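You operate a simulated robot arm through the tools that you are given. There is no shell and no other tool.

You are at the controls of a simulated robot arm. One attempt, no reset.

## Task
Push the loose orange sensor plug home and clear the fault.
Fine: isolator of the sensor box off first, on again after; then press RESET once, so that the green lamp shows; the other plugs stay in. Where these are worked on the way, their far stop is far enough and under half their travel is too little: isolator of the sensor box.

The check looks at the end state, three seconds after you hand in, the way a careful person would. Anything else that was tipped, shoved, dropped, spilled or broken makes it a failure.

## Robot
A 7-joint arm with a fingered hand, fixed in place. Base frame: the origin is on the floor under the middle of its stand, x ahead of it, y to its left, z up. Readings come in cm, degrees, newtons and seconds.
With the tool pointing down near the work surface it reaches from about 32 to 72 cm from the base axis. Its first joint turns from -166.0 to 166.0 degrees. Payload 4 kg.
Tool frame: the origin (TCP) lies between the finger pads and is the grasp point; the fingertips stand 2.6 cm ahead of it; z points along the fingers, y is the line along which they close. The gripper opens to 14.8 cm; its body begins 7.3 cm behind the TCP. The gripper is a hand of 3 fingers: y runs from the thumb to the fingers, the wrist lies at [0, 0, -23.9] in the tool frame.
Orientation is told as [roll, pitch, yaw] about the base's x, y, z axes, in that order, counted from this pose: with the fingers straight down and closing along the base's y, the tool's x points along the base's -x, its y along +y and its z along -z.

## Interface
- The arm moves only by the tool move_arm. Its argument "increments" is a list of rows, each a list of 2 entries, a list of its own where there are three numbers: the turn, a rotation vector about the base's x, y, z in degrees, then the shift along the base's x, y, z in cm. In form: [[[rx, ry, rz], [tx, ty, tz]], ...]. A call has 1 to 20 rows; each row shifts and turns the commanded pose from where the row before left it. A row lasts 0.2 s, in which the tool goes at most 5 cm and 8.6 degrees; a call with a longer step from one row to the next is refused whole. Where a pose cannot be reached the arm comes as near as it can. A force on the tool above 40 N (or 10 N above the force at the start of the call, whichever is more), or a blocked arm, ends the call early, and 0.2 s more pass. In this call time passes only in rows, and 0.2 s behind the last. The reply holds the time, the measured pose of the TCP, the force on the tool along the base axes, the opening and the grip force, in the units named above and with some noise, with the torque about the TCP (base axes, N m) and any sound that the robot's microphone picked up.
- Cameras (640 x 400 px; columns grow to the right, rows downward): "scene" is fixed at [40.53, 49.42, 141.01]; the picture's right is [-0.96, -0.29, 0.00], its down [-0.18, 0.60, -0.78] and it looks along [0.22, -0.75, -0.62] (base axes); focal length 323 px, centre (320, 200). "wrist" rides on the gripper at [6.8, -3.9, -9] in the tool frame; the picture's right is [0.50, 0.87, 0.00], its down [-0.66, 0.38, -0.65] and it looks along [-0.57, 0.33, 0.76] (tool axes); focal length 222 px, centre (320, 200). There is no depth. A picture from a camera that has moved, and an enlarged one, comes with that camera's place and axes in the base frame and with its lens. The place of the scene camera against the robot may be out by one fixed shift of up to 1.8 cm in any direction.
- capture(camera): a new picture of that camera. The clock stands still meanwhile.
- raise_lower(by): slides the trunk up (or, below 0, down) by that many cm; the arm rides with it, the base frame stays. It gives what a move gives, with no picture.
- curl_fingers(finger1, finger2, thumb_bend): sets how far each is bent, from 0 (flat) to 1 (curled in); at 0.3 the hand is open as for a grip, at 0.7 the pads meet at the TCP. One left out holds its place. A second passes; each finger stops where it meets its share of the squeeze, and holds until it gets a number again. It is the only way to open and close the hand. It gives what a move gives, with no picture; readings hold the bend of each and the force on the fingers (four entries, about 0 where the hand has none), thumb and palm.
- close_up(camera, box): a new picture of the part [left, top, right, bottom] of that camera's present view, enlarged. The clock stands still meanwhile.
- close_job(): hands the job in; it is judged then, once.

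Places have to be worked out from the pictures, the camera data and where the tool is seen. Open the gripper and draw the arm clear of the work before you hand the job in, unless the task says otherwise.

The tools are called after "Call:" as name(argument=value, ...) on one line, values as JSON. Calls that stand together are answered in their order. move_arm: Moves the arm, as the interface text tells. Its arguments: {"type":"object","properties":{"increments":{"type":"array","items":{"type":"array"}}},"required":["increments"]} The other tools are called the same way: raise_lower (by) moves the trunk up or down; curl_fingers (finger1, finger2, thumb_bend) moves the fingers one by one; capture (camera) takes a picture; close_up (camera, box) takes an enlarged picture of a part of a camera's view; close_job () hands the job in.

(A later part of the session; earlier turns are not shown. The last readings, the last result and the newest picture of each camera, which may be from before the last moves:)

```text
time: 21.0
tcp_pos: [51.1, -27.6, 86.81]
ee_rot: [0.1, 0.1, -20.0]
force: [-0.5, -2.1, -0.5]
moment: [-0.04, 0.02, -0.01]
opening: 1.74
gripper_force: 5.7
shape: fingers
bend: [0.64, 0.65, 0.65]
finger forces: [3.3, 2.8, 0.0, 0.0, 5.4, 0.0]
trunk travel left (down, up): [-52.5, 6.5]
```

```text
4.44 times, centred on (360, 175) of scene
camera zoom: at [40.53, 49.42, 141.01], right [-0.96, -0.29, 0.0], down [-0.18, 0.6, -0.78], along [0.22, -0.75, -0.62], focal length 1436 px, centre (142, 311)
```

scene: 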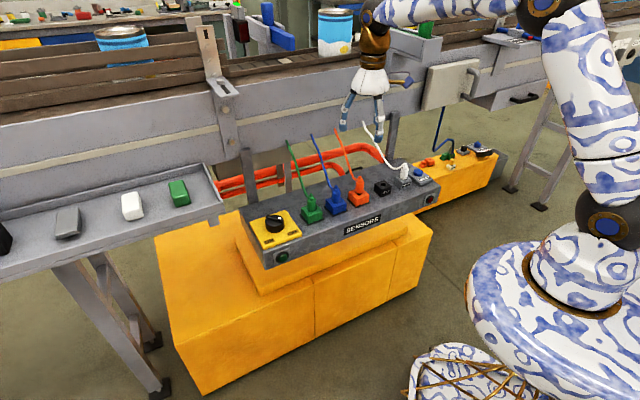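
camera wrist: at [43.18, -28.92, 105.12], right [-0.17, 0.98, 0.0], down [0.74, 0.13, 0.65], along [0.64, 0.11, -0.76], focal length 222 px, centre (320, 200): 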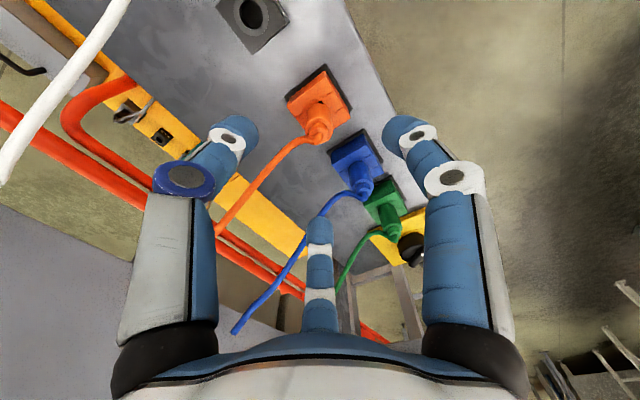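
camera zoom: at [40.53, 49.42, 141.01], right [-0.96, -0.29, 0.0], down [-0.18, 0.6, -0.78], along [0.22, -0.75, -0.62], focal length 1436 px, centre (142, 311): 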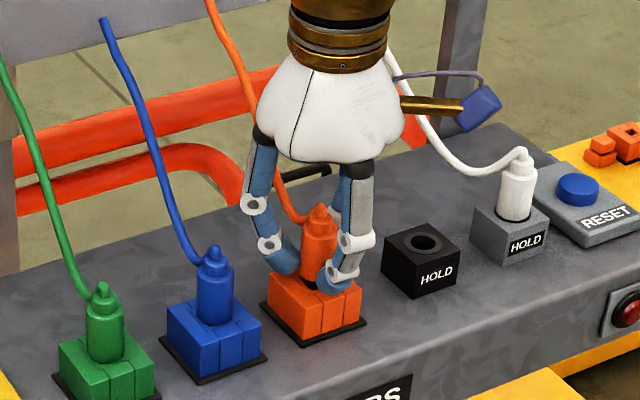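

The fingers hold the plug body lightly, tips about 1.4 cm above the housing. I firm up the squeeze and then start pushing straight down in small steps.

Call:
curl_fingers(finger1=0.82, finger2=0.82, thumb_bend=0.82)

Call:
move_arm(increments=[[[0, 0, 0], [0, 0, -0.2]], [[0, 0, 0], [0, 0, -0.2]], [[0, 0, 0], [0, 0, -0.2]]])

Call:
close_up(camera="wrist", box=[180, 80, 460, 300])

Call:
close_up(camera="scene", box=[310, 130, 410, 220])

```text
time: 22.0
tcp_pos: [51.11, -27.49, 86.67]
ee_rot: [0.0, 0.0, -20.0]
force: [0.7, -6.3, -5.4]
moment: [-0.05, 0.0, 0.02]
opening: 1.52
gripper_force: 23.5
shape: fingers
bend: [0.63, 0.64, 0.65]
finger forces: [13.4, 12.5, 0.1, 0.0, 21.1, 0.0]
trunk travel left (down, up): [-52.5, 6.5]
```

```text
time: 22.8
tcp_pos: [50.99, -27.6, 86.1]
ee_rot: [0.0, -0.2, -20.0]
force: [-1.1, -8.7, 7.1]
moment: [-0.14, 0.07, 0.08]
opening: 1.52
gripper_force: 26.4
shape: fingers
bend: [0.63, 0.64, 0.65]
finger forces: [14.9, 13.5, 0.1, 0.1, 24.3, 0.0]
trunk travel left (down, up): [-52.5, 6.5]
```

```text
1.82 times, centred on (320, 190) of wrist
camera zoom: at [43.29, -29.01, 95.2], right [-0.17, 0.98, 0.0], down [0.74, 0.13, 0.65], along [0.64, 0.11, -0.76], focal length 404 px, centre (320, 218)
```

zoom: 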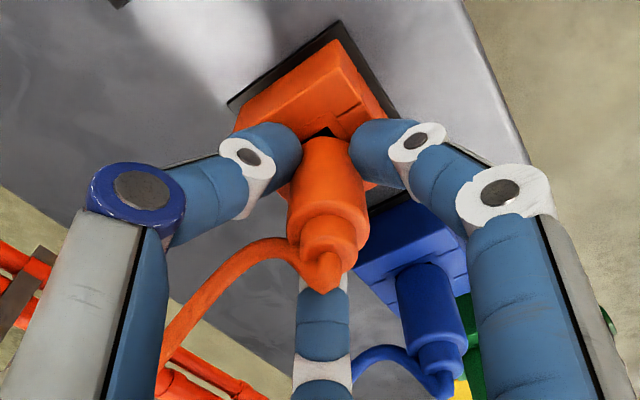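

```text
4.44 times, centred on (360, 175) of scene
camera zoom: at [40.53, 49.42, 141.01], right [-0.96, -0.29, 0.0], down [-0.18, 0.6, -0.78], along [0.22, -0.75, -0.62], focal length 1436 px, centre (142, 311)
```

zoom: 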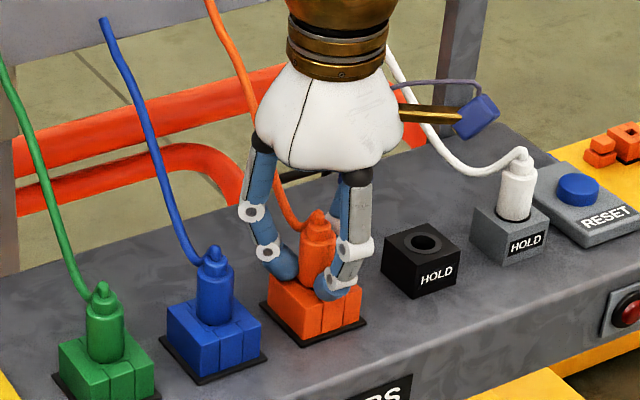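

The plug moved down with the hand about 0.6 cm at only 7 N. There is a side load of about -8.7 N in y, so I shift slightly toward -y while continuing down another 0.5 cm.

Call:
move_arm(increments=[[[0, 0, 0], [0, -0.15, -0.1]], [[0, 0, 0], [0, -0.05, -0.2]], [[0, 0, 0], [0, 0, -0.2]]])

Call:
close_up(camera="wrist", box=[180, 80, 460, 300])

Call:
close_up(camera="scene", box=[310, 130, 410, 220])

```text
time: 23.6
tcp_pos: [50.97, -27.71, 85.9]
ee_rot: [0.1, -0.3, -20.0]
force: [-2.1, -1.1, 27.9]
moment: [0.28, 0.22, 0.02]
opening: 1.5
gripper_force: 36.8
shape: fingers
bend: [0.61, 0.63, 0.65]
finger forces: [33.0, 17.5, 0.0, 0.0, 22.6, 0.0]
trunk travel left (down, up): [-52.5, 6.5]
```

```text
1.82 times, centred on (320, 190) of wrist
camera zoom: at [43.24, -29.1, 94.89], right [-0.17, 0.98, 0.0], down [0.74, 0.13, 0.66], along [0.65, 0.11, -0.75], focal length 404 px, centre (320, 218)
```

zoom: 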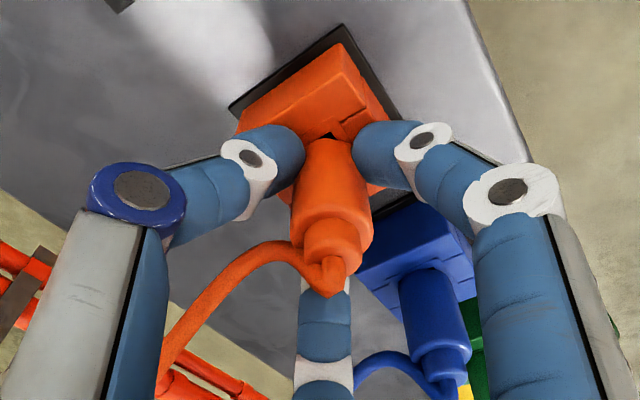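

```text
4.44 times, centred on (360, 175) of scene
camera zoom: at [40.53, 49.42, 141.01], right [-0.96, -0.29, 0.0], down [-0.18, 0.6, -0.78], along [0.22, -0.75, -0.62], focal length 1436 px, centre (142, 311)
```

zoom: 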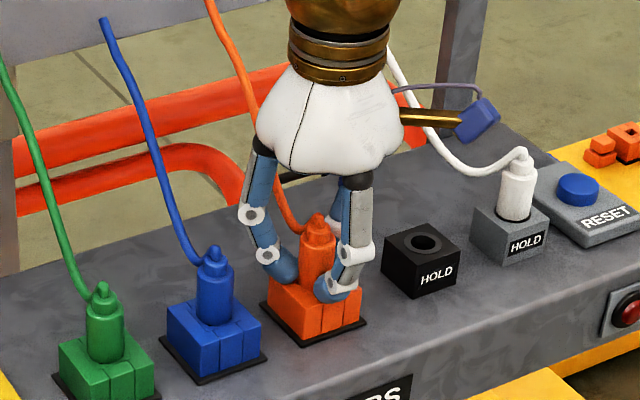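

The upward reaction jumped to 28 N with finger 1 loaded, which suggests either the plug is seated or finger 1's tip is on the housing. I open the fingers, lift and look.

Call:
curl_fingers(finger1=0.48, finger2=0.48, thumb_bend=0.48)

Call:
close_up(camera="scene", box=[320, 165, 390, 220])

Call:
close_up(camera="wrist", box=[180, 80, 460, 300])

```text
time: 24.0
tcp_pos: [51.45, -27.73, 85.73]
ee_rot: [0.0, -0.1, -19.9]
force: [0.1, 0.0, -0.7]
moment: [0.0, 0.02, -0.03]
opening: 6.81
gripper_force: 0.0
shape: fingers
bend: [0.48, 0.48, 0.48]
finger forces: [0.0, 0.0, 0.1, 0.0, 0.0, 0.0]
trunk travel left (down, up): [-52.5, 6.5]
stopped: the force on the tool passed its limit at 42 N (the readings are from after the stop); the commanded pose is now the measured one
```

```text
7.27 times, centred on (355, 192) of scene
camera zoom: at [40.53, 49.42, 141.01], right [-0.96, -0.29, 0.0], down [-0.18, 0.6, -0.78], along [0.22, -0.75, -0.62], focal length 2350 px, centre (66, 254)
```

zoom: 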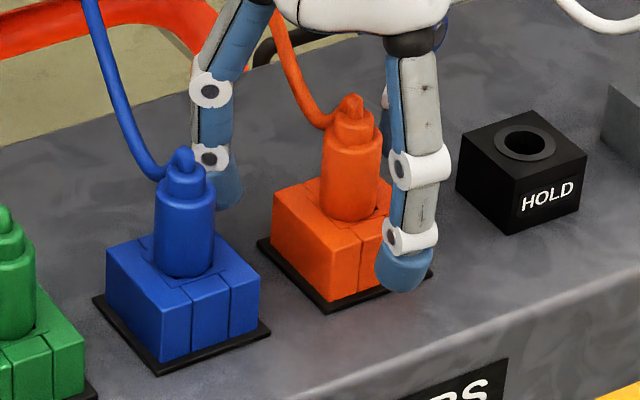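

```text
1.82 times, centred on (320, 190) of wrist
camera zoom: at [43.61, -29.2, 94.66], right [-0.18, 0.98, 0.0], down [0.74, 0.13, 0.66], along [0.65, 0.11, -0.75], focal length 404 px, centre (320, 218)
```

zoom: 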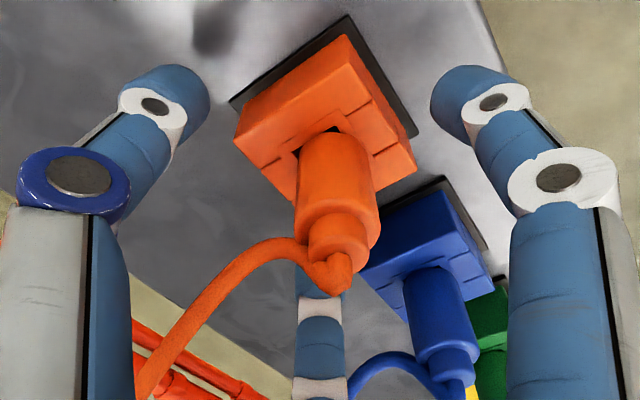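

The plug is now nearly in, but a small dark sliver still shows at the hole. I lift the hand clear to measure it properly.

Call:
move_arm(increments=[[[0, 0, 0], [0, 0, 1]], [[0, 0, 0], [0, 0, 2]], [[0, 0, 0], [0, 0, 3]], [[0, 0, 0], [-0.3, 0, 4]]])

Call:
close_up(camera="scene", box=[320, 165, 390, 220])

Call:
close_up(camera="wrist", box=[260, 60, 420, 200])

```text
time: 25.0
tcp_pos: [50.71, -27.59, 96.17]
ee_rot: [0.0, -0.3, -19.9]
force: [0.2, -0.3, 0.0]
moment: [-0.02, 0.0, 0.01]
opening: 6.87
gripper_force: 0.0
shape: fingers
bend: [0.48, 0.48, 0.48]
finger forces: [0.0, 0.0, 0.0, 0.1, 0.0, 0.0]
trunk travel left (down, up): [-52.5, 6.5]
```

```text
7.27 times, centred on (355, 192) of scene
camera zoom: at [40.53, 49.42, 141.01], right [-0.96, -0.29, 0.0], down [-0.18, 0.6, -0.78], along [0.22, -0.75, -0.62], focal length 2350 px, centre (66, 254)
```

zoom: 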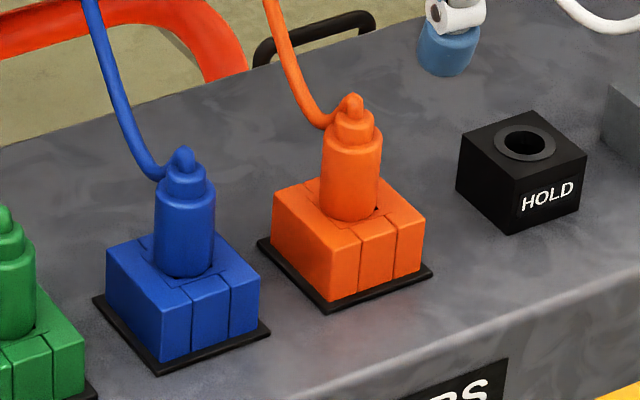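

```text
2.86 times, centred on (340, 130) of wrist
camera zoom: at [42.88, -29.16, 105.15], right [-0.17, 0.98, 0.0], down [0.74, 0.13, 0.66], along [0.65, 0.11, -0.75], focal length 635 px, centre (263, 400)
```

zoom: 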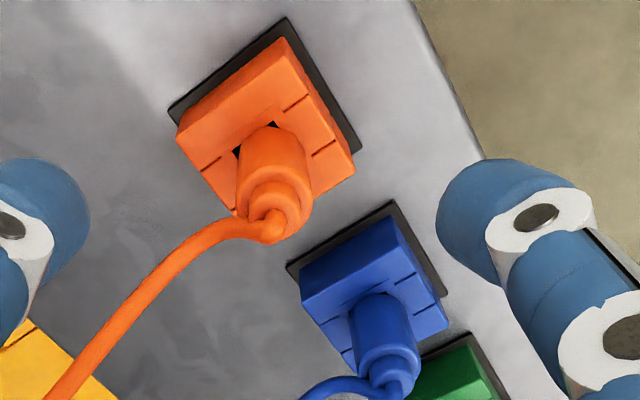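

Comparing with the blue plug, the orange one moved about 0.8 cm and still stands about 0.5 cm proud, with black corners showing in its hole. I re-read the pose and re-approach, this time gripping higher so the tips keep clear of the housing.

Call:
move_arm(increments=[[[0, 0.3, 0], [0.2, 0, -2]], [[0, 0, 0], [0, 0, -2]], [[0, 0, 0], [0, 0, -1.5]], [[0, 0, 0], [0, 0, 0]]])

Call:
close_up(camera="wrist", box=[180, 60, 460, 280])

```text
time: 26.0
tcp_pos: [50.94, -27.64, 90.32]
ee_rot: [-0.1, 0.0, -19.9]
force: [-0.2, 0.5, -0.5]
moment: [0.0, -0.02, 0.0]
opening: 6.83
gripper_force: 0.0
shape: fingers
bend: [0.48, 0.48, 0.48]
finger forces: [0.1, 0.1, 0.1, 0.1, 0.0, 0.0]
trunk travel left (down, up): [-52.5, 6.5]
```

```text
1.82 times, centred on (320, 170) of wrist
camera zoom: at [43.24, -29.05, 99.33], right [-0.17, 0.98, 0.0], down [0.74, 0.13, 0.65], along [0.64, 0.11, -0.76], focal length 404 px, centre (320, 254)
```

zoom: 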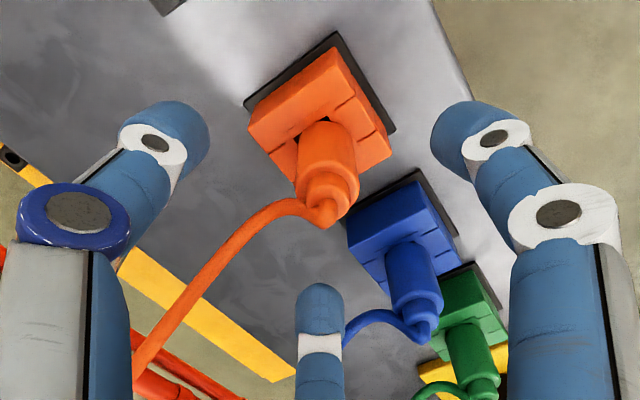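

Well aligned. I descend to TCP z≈87.1 and close on the upper part of the plug body.

Call:
move_arm(increments=[[[0, 0, 0], [0.05, 0.08, -1.2]], [[0, 0, 0], [0, 0, -1.2]], [[0, 0, 0], [0, 0, -0.8]], [[0, 0, 0], [0, 0, 0]]])

Call:
curl_fingers(finger1=0.8, finger2=0.8, thumb_bend=0.77)

Call:
close_up(camera="wrist", box=[180, 80, 460, 300])

Call:
close_up(camera="scene", box=[320, 165, 390, 220])

```text
time: 27.0
tcp_pos: [51.31, -27.48, 87.04]
ee_rot: [-0.1, 0.0, -19.9]
force: [-0.2, 0.6, 0.0]
moment: [-0.02, -0.01, -0.02]
opening: 6.83
gripper_force: 0.1
shape: fingers
bend: [0.48, 0.48, 0.48]
finger forces: [0.0, 0.1, 0.0, 0.0, 0.0, 0.0]
trunk travel left (down, up): [-52.5, 6.5]
```

```text
time: 28.0
tcp_pos: [51.22, -27.62, 87.24]
ee_rot: [-0.1, 0.0, -20.0]
force: [-2.8, -3.7, -5.6]
moment: [-0.05, 0.06, 0.06]
opening: 1.55
gripper_force: 18.5
shape: fingers
bend: [0.63, 0.65, 0.67]
finger forces: [13.0, 9.6, 0.1, 0.0, 14.8, 0.0]
trunk travel left (down, up): [-52.5, 6.5]
```

```text
1.82 times, centred on (320, 190) of wrist
camera zoom: at [43.46, -29.09, 96.15], right [-0.17, 0.98, 0.0], down [0.75, 0.13, 0.65], along [0.64, 0.11, -0.76], focal length 404 px, centre (320, 218)
```

zoom: 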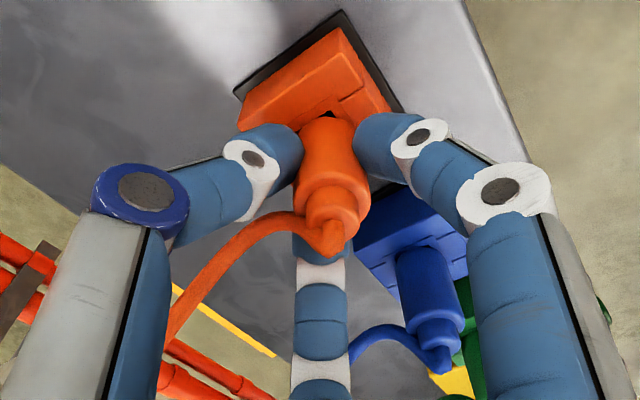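

```text
7.27 times, centred on (355, 192) of scene
camera zoom: at [40.53, 49.42, 141.01], right [-0.96, -0.29, 0.0], down [-0.18, 0.6, -0.78], along [0.22, -0.75, -0.62], focal length 2350 px, centre (66, 254)
```

zoom: 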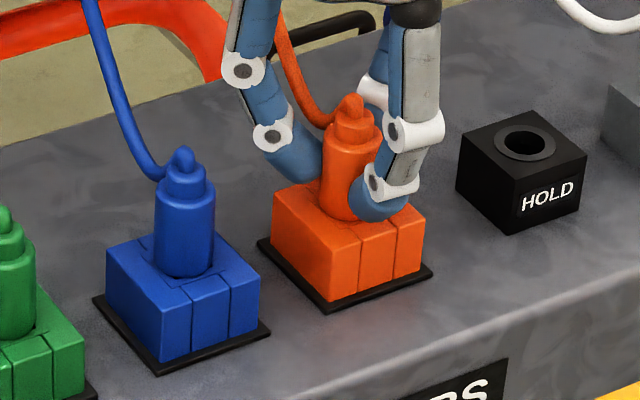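

Grip is on the upper body with about 1.2 cm clearance below the tips. I push down 0.6 cm in small steps.

Call:
move_arm(increments=[[[0, 0, 0], [-0.1, -0.05, -0.2]], [[0, 0, 0], [0, 0, -0.2]], [[0, 0, 0], [0, 0, -0.2]]])

Call:
close_up(camera="wrist", box=[180, 80, 460, 300])

Call:
close_up(camera="scene", box=[320, 165, 390, 220])

```text
time: 28.8
tcp_pos: [51.02, -27.74, 86.78]
ee_rot: [-0.1, -0.3, -19.9]
force: [2.2, -5.2, 19.2]
moment: [-0.03, 0.06, 0.09]
opening: 1.54
gripper_force: 24.8
shape: fingers
bend: [0.62, 0.64, 0.66]
finger forces: [15.6, 13.6, 0.0, 0.1, 20.1, 0.0]
trunk travel left (down, up): [-52.5, 6.5]
```

```text
1.82 times, centred on (320, 190) of wrist
camera zoom: at [43.36, -29.1, 95.8], right [-0.17, 0.98, 0.0], down [0.74, 0.13, 0.66], along [0.65, 0.11, -0.75], focal length 404 px, centre (320, 218)
```

zoom: 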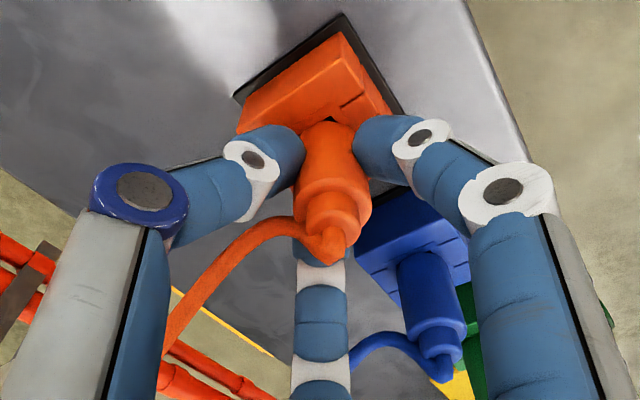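

```text
7.27 times, centred on (355, 192) of scene
camera zoom: at [40.53, 49.42, 141.01], right [-0.96, -0.29, 0.0], down [-0.18, 0.6, -0.78], along [0.22, -0.75, -0.62], focal length 2350 px, centre (66, 254)
```

zoom: 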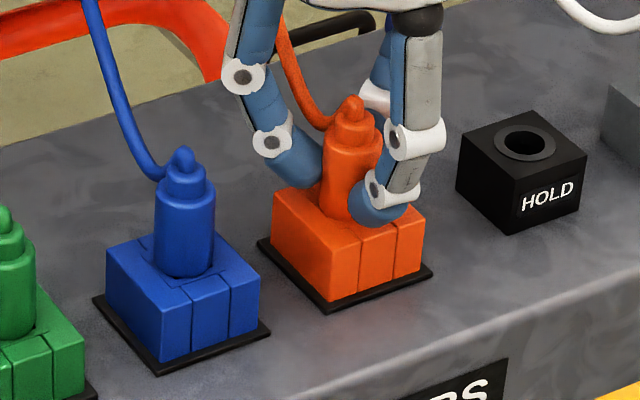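

The plug now resists at about 19 N with little motion. I continue pressing in small steps, staying under the 40 N limit.

Call:
move_arm(increments=[[[0, 0, 0], [0, 0, -0.1]], [[0, 0, 0], [0, 0, -0.1]], [[0, 0, 0], [0, 0, -0.1]]])

Call:
close_up(camera="scene", box=[320, 165, 390, 220])

```text
time: 29.6
tcp_pos: [51.02, -27.77, 86.64]
ee_rot: [-0.4, -0.6, -20.0]
force: [-2.3, -2.7, 21.6]
moment: [0.05, 0.14, 0.05]
opening: 1.53
gripper_force: 23.3
shape: fingers
bend: [0.61, 0.72, 0.65]
finger forces: [16.7, 12.7, 0.1, 0.0, 17.6, 0.0]
trunk travel left (down, up): [-52.5, 6.5]
stopped in row 3: the force on the tool passed its limit at 42 N (the readings are from after the stop); the commanded pose is now the measured one
```

```text
7.27 times, centred on (355, 192) of scene
camera zoom: at [40.53, 49.42, 141.01], right [-0.96, -0.29, 0.0], down [-0.18, 0.6, -0.78], along [0.22, -0.75, -0.62], focal length 2350 px, centre (66, 254)
```

zoom: 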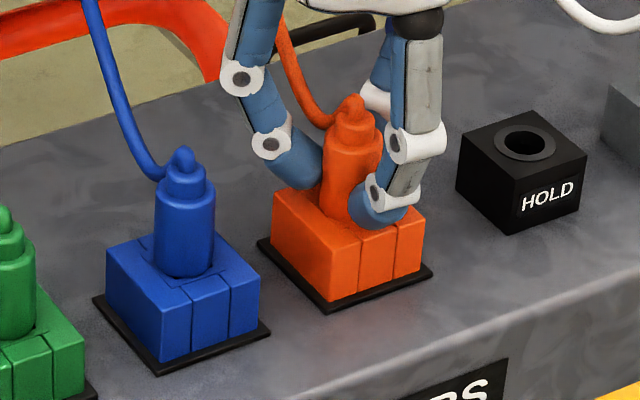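

Finger 2 slipped and the plug did not move further, so the squeeze seems to jam it. I release and lift to look closely, then plan to press straight down on top without side load.

Call:
curl_fingers(finger1=0.5, finger2=0.5, thumb_bend=0.5)

Call:
move_arm(increments=[[[0, 0, 0], [0, 0, 1]], [[0, 0, 0], [0, 0, 2]], [[0.3, 0.5, 0], [0, 0, 3]], [[0, 0, 0], [0, 0, 3]], [[0, 0, 0], [0, 0, 0]]])

Call:
close_up(camera="wrist", box=[280, 70, 400, 180])

Call:
close_up(camera="scene", box=[325, 170, 385, 215])

```text
time: 30.6
tcp_pos: [51.21, -27.72, 86.48]
ee_rot: [-0.1, -0.2, -19.8]
force: [0.7, 1.2, 0.2]
moment: [0.0, -0.01, 0.02]
opening: 6.15
gripper_force: 0.0
shape: fingers
bend: [0.5, 0.5, 0.5]
finger forces: [0.0, 0.0, 0.1, 0.0, 0.0, 0.1]
trunk travel left (down, up): [-52.5, 6.5]
```

```text
time: 31.8
tcp_pos: [51.19, -27.73, 95.48]
ee_rot: [0.0, 0.2, -19.9]
force: [0.8, -1.3, 0.0]
moment: [0.0, 0.0, -0.02]
opening: 6.15
gripper_force: 0.1
shape: fingers
bend: [0.5, 0.5, 0.5]
finger forces: [0.0, 0.1, 0.0, 0.0, 0.0, 0.0]
trunk travel left (down, up): [-52.5, 6.5]
```

```text
3.64 times, centred on (340, 125) of wrist
camera zoom: at [43.45, -29.19, 104.53], right [-0.18, 0.98, 0.0], down [0.75, 0.13, 0.65], along [0.64, 0.12, -0.76], focal length 808 px, centre (247, 473)
```

zoom: 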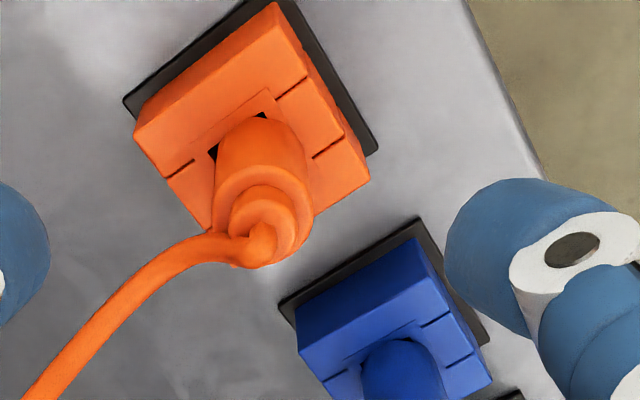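

```text
8.89 times, centred on (355, 192) of scene
camera zoom: at [40.53, 49.42, 141.01], right [-0.96, -0.29, 0.0], down [-0.18, 0.6, -0.78], along [0.22, -0.75, -0.62], focal length 2872 px, centre (9, 267)
```

zoom: 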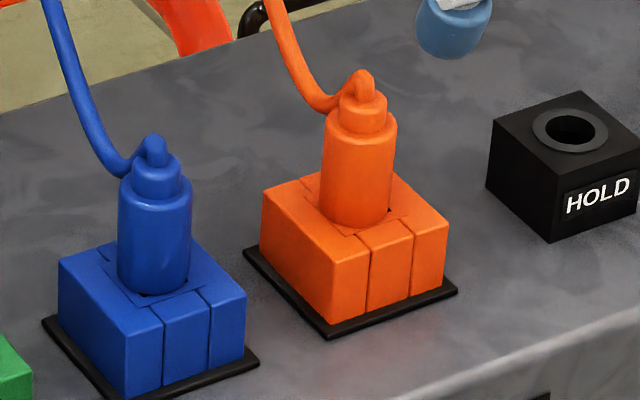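

Compared with the blue plug the orange one is now within about 0.1–0.2 cm of flush, yet black corners still show. I rise above the cables and compare both from identical relative viewpoints.

Call:
move_arm(increments=[[[0, 0, 0], [0, 0, 3.5]], [[0, 0, 0], [0, 0, 3.5]], [[0, 0, 0], [0, 0, 3.5]], [[0, 0, 0], [0, 0, 0]]])

Call:
close_up(camera="wrist", box=[280, 40, 380, 120])

Call:
move_arm(increments=[[[0, 0, 0], [3.15, 2.65, 0]], [[0, 0, 0], [3.15, 2.65, 0]], [[0, 0, 0], [0, 0, 0]]])

Call:
close_up(camera="wrist", box=[280, 40, 380, 120])

```text
time: 32.8
tcp_pos: [51.19, -27.78, 105.92]
ee_rot: [0.0, 0.3, -19.9]
force: [-0.6, 0.1, 0.3]
moment: [0.02, 0.01, 0.01]
opening: 6.16
gripper_force: 0.1
shape: fingers
bend: [0.5, 0.5, 0.5]
finger forces: [0.0, 0.0, 0.1, 0.1, 0.0, 0.0]
trunk travel left (down, up): [-52.5, 6.5]
```

```text
5.00 times, centred on (330, 80) of wrist
camera zoom: at [43.55, -29.33, 115.0], right [-0.18, 0.98, 0.0], down [0.75, 0.13, 0.65], along [0.64, 0.12, -0.76], focal length 1111 px, centre (270, 800)
```

zoom: 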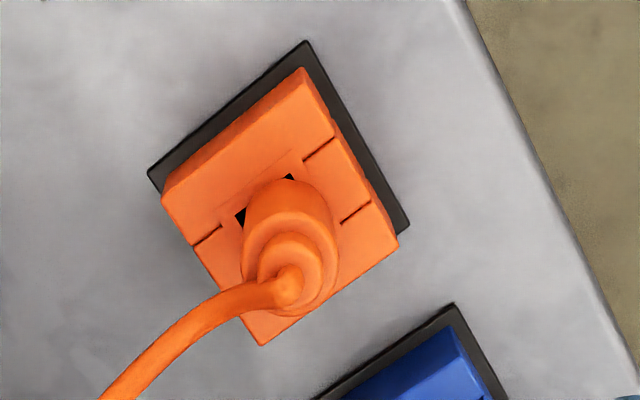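

```text
time: 33.6
tcp_pos: [57.62, -22.58, 105.91]
ee_rot: [0.0, 0.3, -19.9]
force: [0.1, 0.5, 0.0]
moment: [-0.01, -0.01, 0.05]
opening: 6.17
gripper_force: 0.0
shape: fingers
bend: [0.5, 0.5, 0.5]
finger forces: [0.0, 0.0, 0.0, 0.1, 0.1, 0.0]
trunk travel left (down, up): [-52.5, 6.5]
```

```text
5.00 times, centred on (330, 80) of wrist
camera zoom: at [49.89, -24.04, 114.97], right [-0.17, 0.98, 0.0], down [0.75, 0.13, 0.65], along [0.64, 0.11, -0.76], focal length 1111 px, centre (270, 800)
```

zoom: 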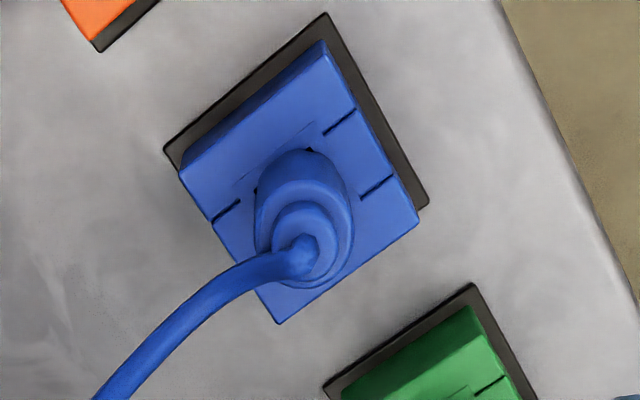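

The viewpoints differ slightly, so I measure more precisely with high zoom from the fixed scene camera: green, blue and orange plugs each.

Call:
close_up(camera="scene", box=[345, 173, 377, 213])

Call:
close_up(camera="scene", box=[321, 182, 353, 222])

Call:
close_up(camera="scene", box=[297, 190, 329, 230])

```text
10.00 times, centred on (361, 193) of scene
camera zoom: at [40.53, 49.42, 141.01], right [-0.96, -0.29, 0.0], down [-0.18, 0.6, -0.78], along [0.22, -0.75, -0.62], focal length 3231 px, centre (-90, 270)
```

zoom: 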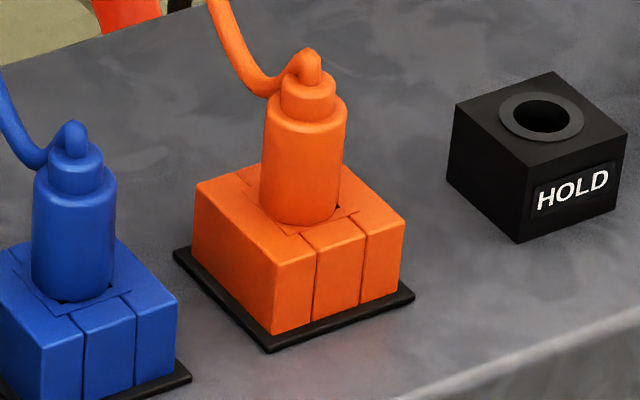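

```text
10.00 times, centred on (337, 202) of scene
camera zoom: at [40.53, 49.42, 141.01], right [-0.96, -0.29, 0.0], down [-0.18, 0.6, -0.78], along [0.22, -0.75, -0.62], focal length 3231 px, centre (150, 180)
```

zoom: 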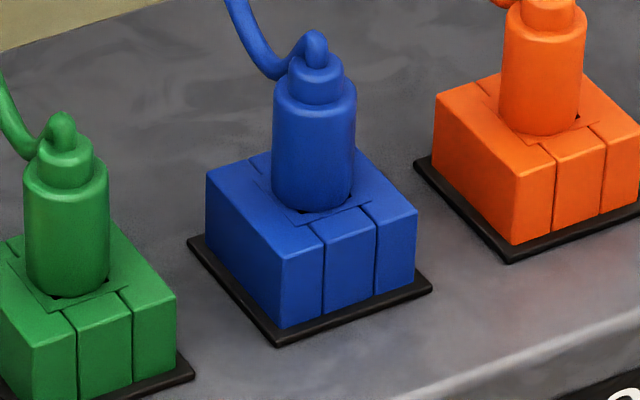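

```text
10.00 times, centred on (313, 210) of scene
camera zoom: at [40.53, 49.42, 141.01], right [-0.96, -0.29, 0.0], down [-0.18, 0.6, -0.78], along [0.22, -0.75, -0.62], focal length 3231 px, centre (390, 100)
```

zoom: 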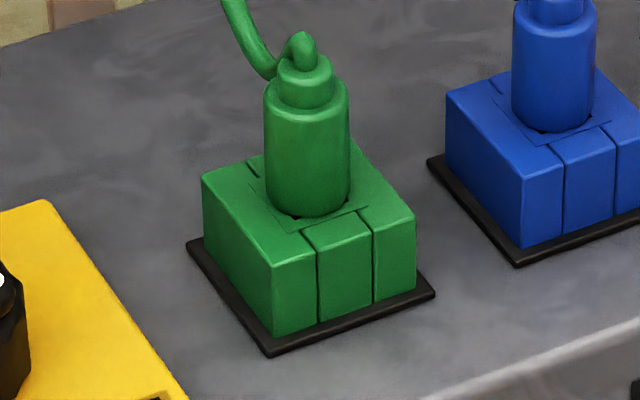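

Measured against the blue and green plugs (scaled for distance), the orange plug now stands at the same height to within about a millimetre. To be sure it is home I will press it once more purely vertically with closed fingertips; I close the hand up here first.

Call:
curl_fingers(finger1=0.75, finger2=0.75, thumb_bend=0.75)

Call:
move_arm(increments=[[[0, 0, 0], [-3.2, -2.5, 0]], [[0, 0, 0], [-3.2, -2.5, 0]], [[0, -0.3, 0], [0, 0, -2.5]], [[0, 0, 0], [0, 0, -2.5]], [[0, 0, 0], [0, 0, -2.5]], [[0, 0, 0], [0, 0, -2.5]], [[0, 0, 0], [0, 0, 0]]])

Call:
close_up(camera="wrist", box=[180, 80, 460, 300])

Call:
close_up(camera="scene", box=[320, 130, 400, 215])

```text
time: 34.6
tcp_pos: [57.58, -22.56, 106.02]
ee_rot: [0.0, 0.4, -19.9]
force: [0.7, 0.1, -0.8]
moment: [0.0, 0.03, 0.0]
opening: 0.01
gripper_force: 0.0
shape: fingers
bend: [0.73, 0.73, 0.72]
finger forces: [0.1, 0.0, 0.0, 0.0, 0.0, 0.0]
trunk travel left (down, up): [-52.5, 6.5]
```

```text
time: 36.2
tcp_pos: [51.14, -27.53, 95.76]
ee_rot: [0.1, 0.1, -19.9]
force: [-0.5, -0.7, 0.1]
moment: [-0.01, 0.01, 0.03]
opening: 0.0
gripper_force: 0.0
shape: fingers
bend: [0.73, 0.73, 0.72]
finger forces: [0.0, 0.0, 0.1, 0.0, 0.0, 0.0]
trunk travel left (down, up): [-52.5, 6.5]
```

```text
1.82 times, centred on (320, 190) of wrist
camera zoom: at [43.46, -28.98, 104.84], right [-0.18, 0.98, 0.0], down [0.74, 0.13, 0.65], along [0.64, 0.12, -0.76], focal length 404 px, centre (320, 218)
```

zoom: 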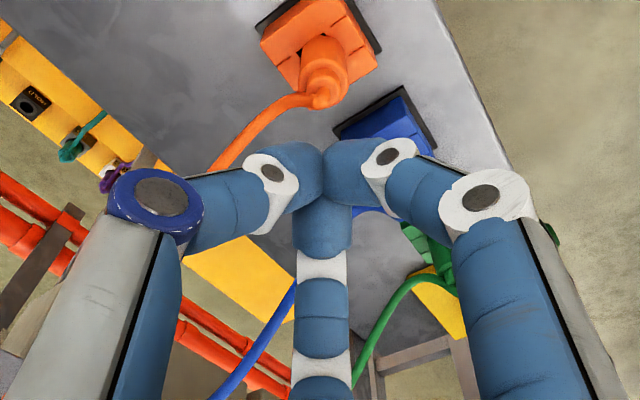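

```text
4.71 times, centred on (360, 172) of scene
camera zoom: at [40.53, 49.42, 141.01], right [-0.96, -0.29, 0.0], down [-0.18, 0.6, -0.78], along [0.22, -0.75, -0.62], focal length 1520 px, centre (132, 329)
```

zoom: 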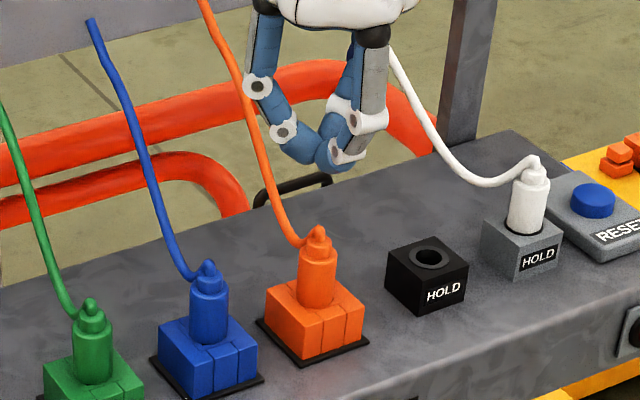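

The closed fingertips are centred above the boot, with about 4.5 cm of gap. I descend 3.6 cm and check before contact.

Call:
move_arm(increments=[[[0, 0, 0], [0, 0, -1.5]], [[0, 0, 0], [0, 0, -1.3]], [[0, 0, 0], [0, 0, -0.8]], [[0, 0, 0], [0, 0, 0]]])

Call:
close_up(camera="wrist", box=[220, 80, 420, 240])

Call:
close_up(camera="scene", box=[330, 150, 390, 210])

```text
time: 37.2
tcp_pos: [51.04, -27.45, 92.35]
ee_rot: [0.2, -0.1, -19.9]
force: [0.2, -0.1, 0.1]
moment: [0.0, 0.02, 0.02]
opening: 0.01
gripper_force: 0.1
shape: fingers
bend: [0.73, 0.73, 0.72]
finger forces: [0.0, 0.0, 0.2, 0.0, 0.0, 0.0]
trunk travel left (down, up): [-52.5, 6.5]
```

```text
2.50 times, centred on (320, 160) of wrist
camera zoom: at [43.4, -28.97, 101.25], right [-0.17, 0.98, 0.0], down [0.74, 0.13, 0.65], along [0.64, 0.12, -0.76], focal length 555 px, centre (320, 300)
```

zoom: 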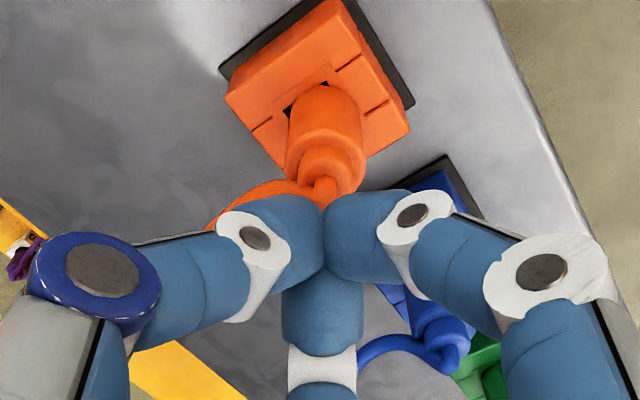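

```text
6.67 times, centred on (360, 180) of scene
camera zoom: at [40.53, 49.42, 141.01], right [-0.96, -0.29, 0.0], down [-0.18, 0.6, -0.78], along [0.22, -0.75, -0.62], focal length 2154 px, centre (53, 333)
```

zoom: 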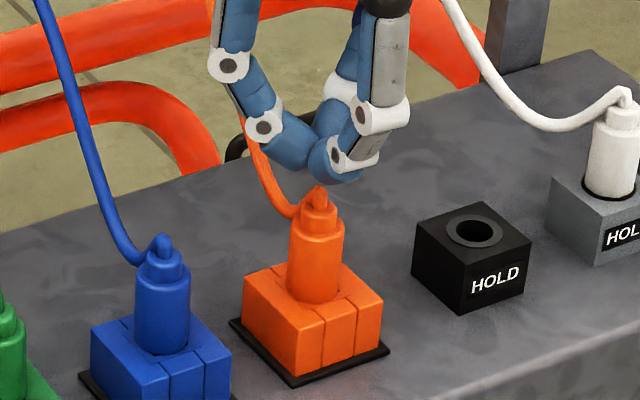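

Aligned; the tips are about 1 cm above the boot. I lower in small steps until I feel contact.

Call:
move_arm(increments=[[[0, 0, 0], [0, 0.1, -0.2]], [[0, 0, 0], [0, 0, -0.2]], [[0, 0, 0], [0, 0, -0.2]], [[0, 0, 0], [0, 0, -0.15]], [[0, 0, 0], [0, 0, -0.15]], [[0, 0, 0], [0, 0, -0.1]]])

Call:
close_up(camera="scene", box=[330, 150, 390, 210])

```text
time: 38.6
tcp_pos: [51.1, -27.29, 91.47]
ee_rot: [0.1, 0.0, -19.8]
force: [0.4, -0.2, 0.2]
moment: [-0.01, 0.02, 0.0]
opening: 0.01
gripper_force: 0.1
shape: fingers
bend: [0.73, 0.73, 0.72]
finger forces: [0.0, 0.0, 0.0, 0.0, 0.1, 0.0]
trunk travel left (down, up): [-52.5, 6.5]
```

```text
6.67 times, centred on (360, 180) of scene
camera zoom: at [40.53, 49.42, 141.01], right [-0.96, -0.29, 0.0], down [-0.18, 0.6, -0.78], along [0.22, -0.75, -0.62], focal length 2154 px, centre (53, 333)
```

zoom: 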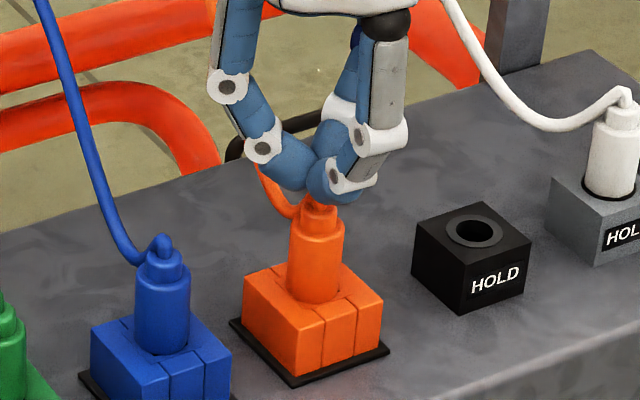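

Still no contact force. I continue down in 1 mm steps.

Call:
move_arm(increments=[[[0, 0, 0], [0, -0.1, -0.1]], [[0, 0, 0], [0, 0, -0.1]], [[0, 0, 0], [0, 0, -0.1]], [[0, 0, 0], [0, 0, -0.1]], [[0, 0, 0], [0, 0, -0.1]]])

Call:
close_up(camera="scene", box=[330, 150, 390, 210])

```text
time: 39.8
tcp_pos: [50.99, -27.33, 90.85]
ee_rot: [0.1, 0.0, -19.9]
force: [-0.6, 0.6, -0.3]
moment: [0.03, -0.01, -0.01]
opening: 0.01
gripper_force: 0.1
shape: fingers
bend: [0.73, 0.73, 0.72]
finger forces: [0.0, 0.1, 0.0, 0.0, 0.0, 0.1]
trunk travel left (down, up): [-52.5, 6.5]
```

```text
6.67 times, centred on (360, 180) of scene
camera zoom: at [40.53, 49.42, 141.01], right [-0.96, -0.29, 0.0], down [-0.18, 0.6, -0.78], along [0.22, -0.75, -0.62], focal length 2154 px, centre (53, 333)
```

zoom: 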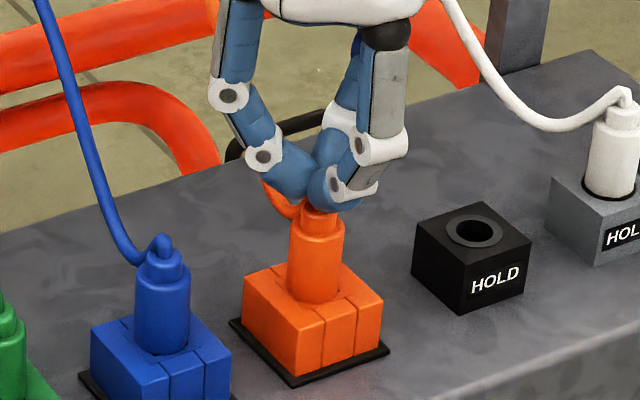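

No contact yet; the visible boot overlaps, so contact should come soon at the step or body. I keep lowering in 1 mm steps.

Call:
move_arm(increments=[[[0, 0, 0], [0, -0.15, -0.1]], [[0, 0, 0], [0, 0, -0.1]], [[0, 0, 0], [0, 0, -0.1]], [[0, 0, 0], [0, 0, -0.1]], [[0, 0, 0], [0, 0, -0.1]], [[0, 0, 0], [0, 0, -0.1]]])

Call:
close_up(camera="scene", box=[330, 150, 390, 210])

Call:
close_up(camera="wrist", box=[220, 80, 420, 240])

```text
time: 41.2
tcp_pos: [51.05, -27.51, 90.18]
ee_rot: [0.1, 0.0, -19.9]
force: [0.2, -0.1, -0.2]
moment: [0.0, -0.02, 0.01]
opening: 0.0
gripper_force: 0.2
shape: fingers
bend: [0.73, 0.73, 0.72]
finger forces: [0.0, 0.1, 0.0, 0.0, 0.1, 0.0]
trunk travel left (down, up): [-52.5, 6.5]
```

```text
6.67 times, centred on (360, 180) of scene
camera zoom: at [40.53, 49.42, 141.01], right [-0.96, -0.29, 0.0], down [-0.18, 0.6, -0.78], along [0.22, -0.75, -0.62], focal length 2154 px, centre (53, 333)
```

zoom: 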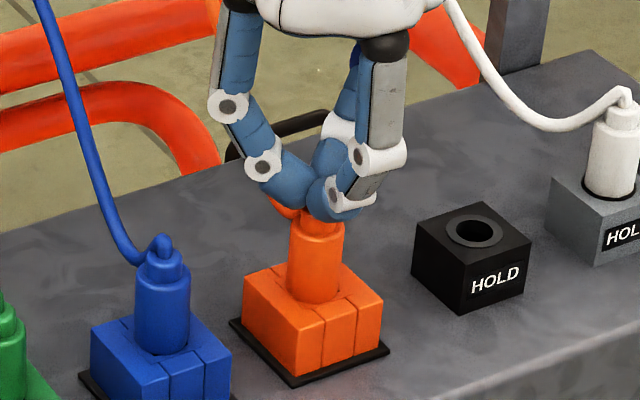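

```text
2.50 times, centred on (320, 160) of wrist
camera zoom: at [43.32, -29.03, 99.23], right [-0.17, 0.98, 0.0], down [0.74, 0.13, 0.65], along [0.64, 0.12, -0.76], focal length 555 px, centre (320, 300)
```

zoom: 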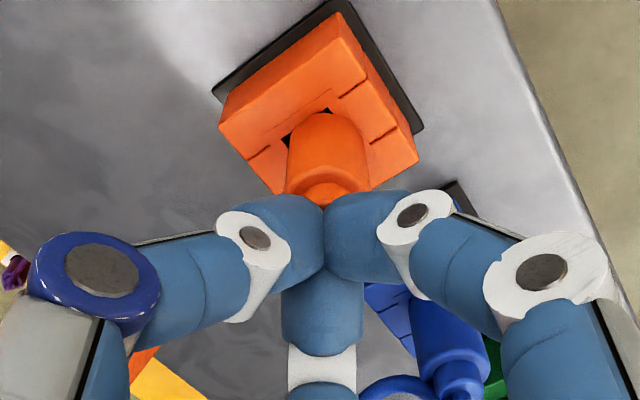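

Still free; the plug body below is well centred. I keep going down slowly.

Call:
move_arm(increments=[[[0, 0, 0], [0, 0.1, -0.1]], [[0, 0, 0], [0, 0, -0.1]], [[0, 0, 0], [0, 0, -0.1]], [[0, 0, 0], [0, 0, -0.1]], [[0, 0, 0], [0, 0, -0.1]], [[0, 0, 0], [0, 0, -0.1]]])

Call:
close_up(camera="scene", box=[330, 150, 390, 210])

```text
time: 42.7
tcp_pos: [51.17, -27.6, 90.02]
ee_rot: [-0.2, -0.6, -20.1]
force: [-4.3, -0.5, 20.2]
moment: [-0.05, 0.18, 0.0]
opening: 0.02
gripper_force: 12.2
shape: fingers
bend: [0.74, 0.74, 0.74]
finger forces: [0.0, 0.0, 0.1, 0.1, 24.0, 0.1]
trunk travel left (down, up): [-52.5, 6.5]
stopped in row 6: the force on the tool passed its limit at 41 N (the readings are from after the stop); the commanded pose is now the measured one
```

```text
6.67 times, centred on (360, 180) of scene
camera zoom: at [40.53, 49.42, 141.01], right [-0.96, -0.29, 0.0], down [-0.18, 0.6, -0.78], along [0.22, -0.75, -0.62], focal length 2154 px, centre (53, 333)
```

zoom: 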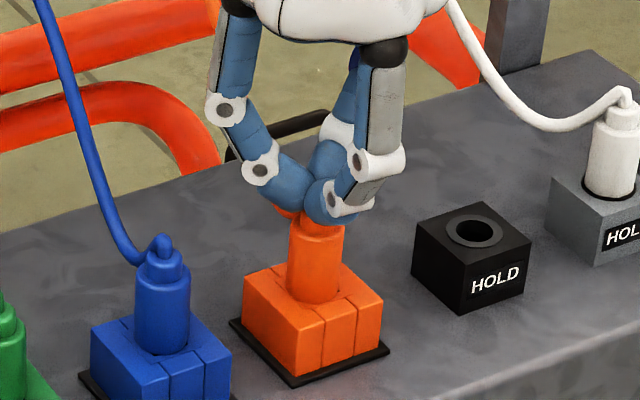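

Pressing vertically with 41 N on the plug moved nothing more, so it sits against its stop. I lift off and check it once more.

Call:
move_arm(increments=[[[0, 0, 0], [0, 0, 1]], [[0.2, 0.5, 0], [0, 0, 3]], [[0, 0, 0], [0, 0, 4]], [[0, 0, 0], [0, 0, 4]], [[0, 0, 0], [0, 0, 4]], [[0, 0, 0], [0, 0, 0]]])

Call:
close_up(camera="scene", box=[345, 173, 377, 213])

Call:
close_up(camera="wrist", box=[280, 40, 400, 140])

```text
time: 44.1
tcp_pos: [51.09, -27.46, 105.87]
ee_rot: [-0.1, 0.2, -20.0]
force: [0.8, -0.2, -0.7]
moment: [0.0, -0.02, 0.01]
opening: 0.03
gripper_force: 0.0
shape: fingers
bend: [0.73, 0.73, 0.73]
finger forces: [0.0, 0.0, 0.1, 0.1, 0.0, 0.1]
trunk travel left (down, up): [-52.5, 6.5]
```

```text
10.00 times, centred on (361, 193) of scene
camera zoom: at [40.53, 49.42, 141.01], right [-0.96, -0.29, 0.0], down [-0.18, 0.6, -0.78], along [0.22, -0.75, -0.62], focal length 3231 px, centre (-90, 270)
```

zoom: 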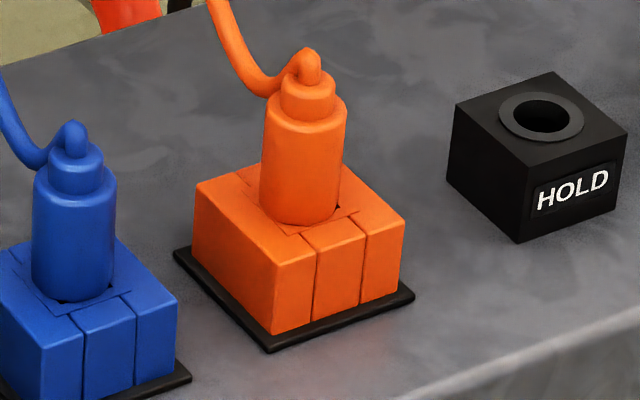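

```text
4.00 times, centred on (340, 90) of wrist
camera zoom: at [43.39, -28.87, 114.89], right [-0.17, 0.98, 0.0], down [0.75, 0.13, 0.65], along [0.64, 0.12, -0.76], focal length 888 px, centre (240, 640)
```

zoom: 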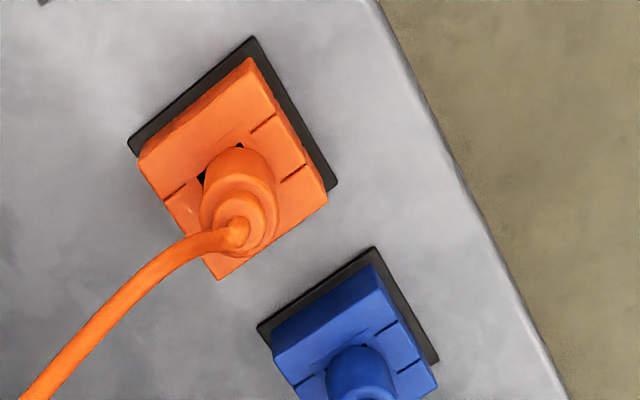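

The plug is unchanged after the firm press. One more very high zoom on the orange and blue seat lines to compare.

Call:
close_up(camera="scene", box=[352, 175, 374, 201])

Call:
close_up(camera="scene", box=[327, 182, 349, 208])

```text
15.38 times, centred on (363, 188) of scene
camera zoom: at [40.53, 49.42, 141.01], right [-0.96, -0.29, 0.0], down [-0.18, 0.6, -0.78], along [0.22, -0.75, -0.62], focal length 4970 px, centre (-342, 385)
```

zoom: 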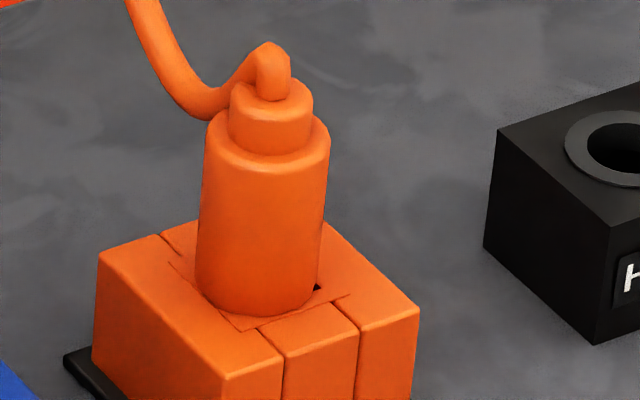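

```text
15.38 times, centred on (338, 195) of scene
camera zoom: at [40.53, 49.42, 141.01], right [-0.96, -0.29, 0.0], down [-0.18, 0.6, -0.78], along [0.22, -0.75, -0.62], focal length 4970 px, centre (43, 277)
```

zoom: 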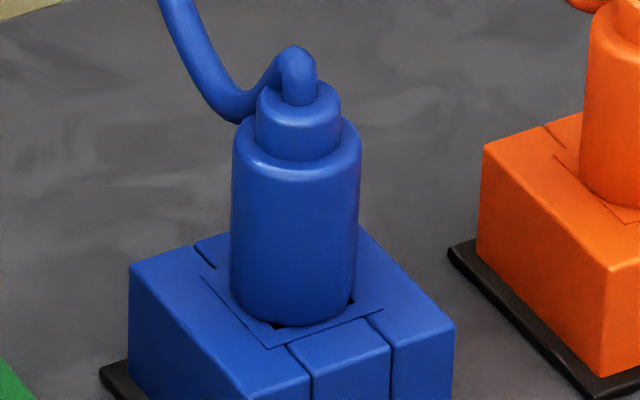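

The two seats now look alike: height relative to housing corners matches blue to well under a millimetre or so. I go back to the isolator: fingers to a 8.5 cm opening, yaw to about +31°, moving along above the plug row.

Call:
curl_fingers(finger1=0.43, finger2=0.43, thumb_bend=0.43)

Call:
move_arm(increments=[[[0, 0, 7.3], [2.69, 2.77, 0]], [[0, 0, 7.3], [2.69, 2.77, -0.5]], [[0, 0, 7.3], [2.69, 2.77, -0.5]], [[0, 0, 7.3], [2.69, 2.77, -1]], [[0, 0, 7.3], [2.69, 2.77, -1.5]], [[0, 0, 7.3], [2.69, 2.77, -1.7]], [[0, 0, 7.2], [2.7, 2.77, -1.8]], [[0, 0, 0], [0, 0, 0]]])

Call:
capture(camera="wrist")

Call:
close_up(camera="wrist", box=[240, 10, 400, 160])

```text
time: 45.1
tcp_pos: [51.0, -27.35, 105.8]
ee_rot: [0.0, 0.4, -19.9]
force: [0.2, -0.3, -0.6]
moment: [0.0, 0.03, -0.02]
opening: 8.47
gripper_force: 0.1
shape: fingers
bend: [0.43, 0.43, 0.43]
finger forces: [0.0, 0.0, 0.0, 0.0, 0.0, 0.1]
trunk travel left (down, up): [-52.5, 6.5]
```

```text
time: 46.9
tcp_pos: [70.1, -8.27, 98.85]
ee_rot: [0.0, 0.4, 31.1]
force: [0.4, -0.4, -0.3]
moment: [-0.01, 0.04, 0.0]
opening: 8.5
gripper_force: 0.0
shape: fingers
bend: [0.43, 0.43, 0.43]
finger forces: [0.0, 0.0, 0.0, 0.0, 0.0, 0.0]
trunk travel left (down, up): [-52.5, 6.5]
```

```text
taken
camera wrist: at [66.32, -15.09, 107.87], right [-0.88, 0.48, 0.0], down [0.37, 0.66, 0.65], along [0.31, 0.57, -0.76], focal length 222 px, centre (320, 200)
```

wrist: 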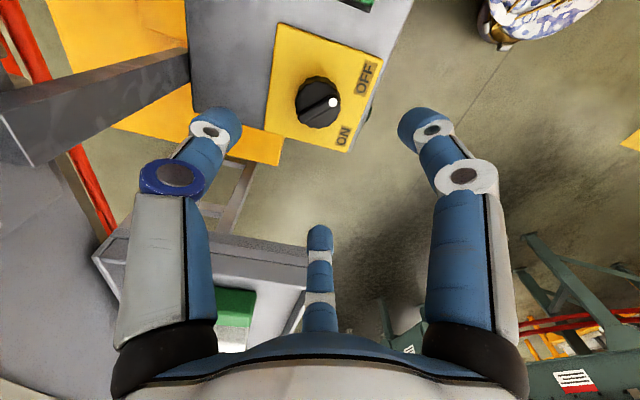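

```text
2.67 times, centred on (320, 85) of wrist
camera zoom: at [66.32, -15.09, 107.87], right [-0.88, 0.48, 0.0], down [0.37, 0.66, 0.65], along [0.31, 0.57, -0.76], focal length 592 px, centre (320, 507)
```

zoom: 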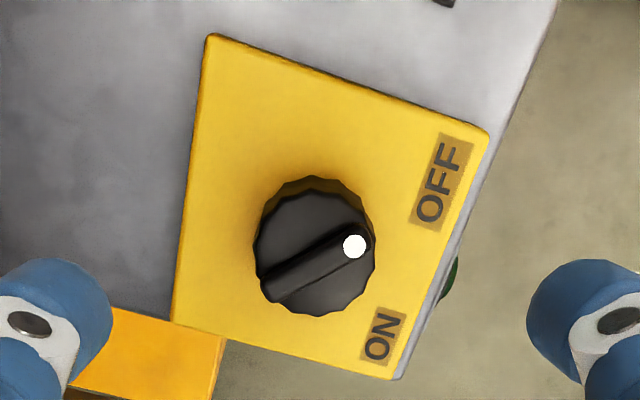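

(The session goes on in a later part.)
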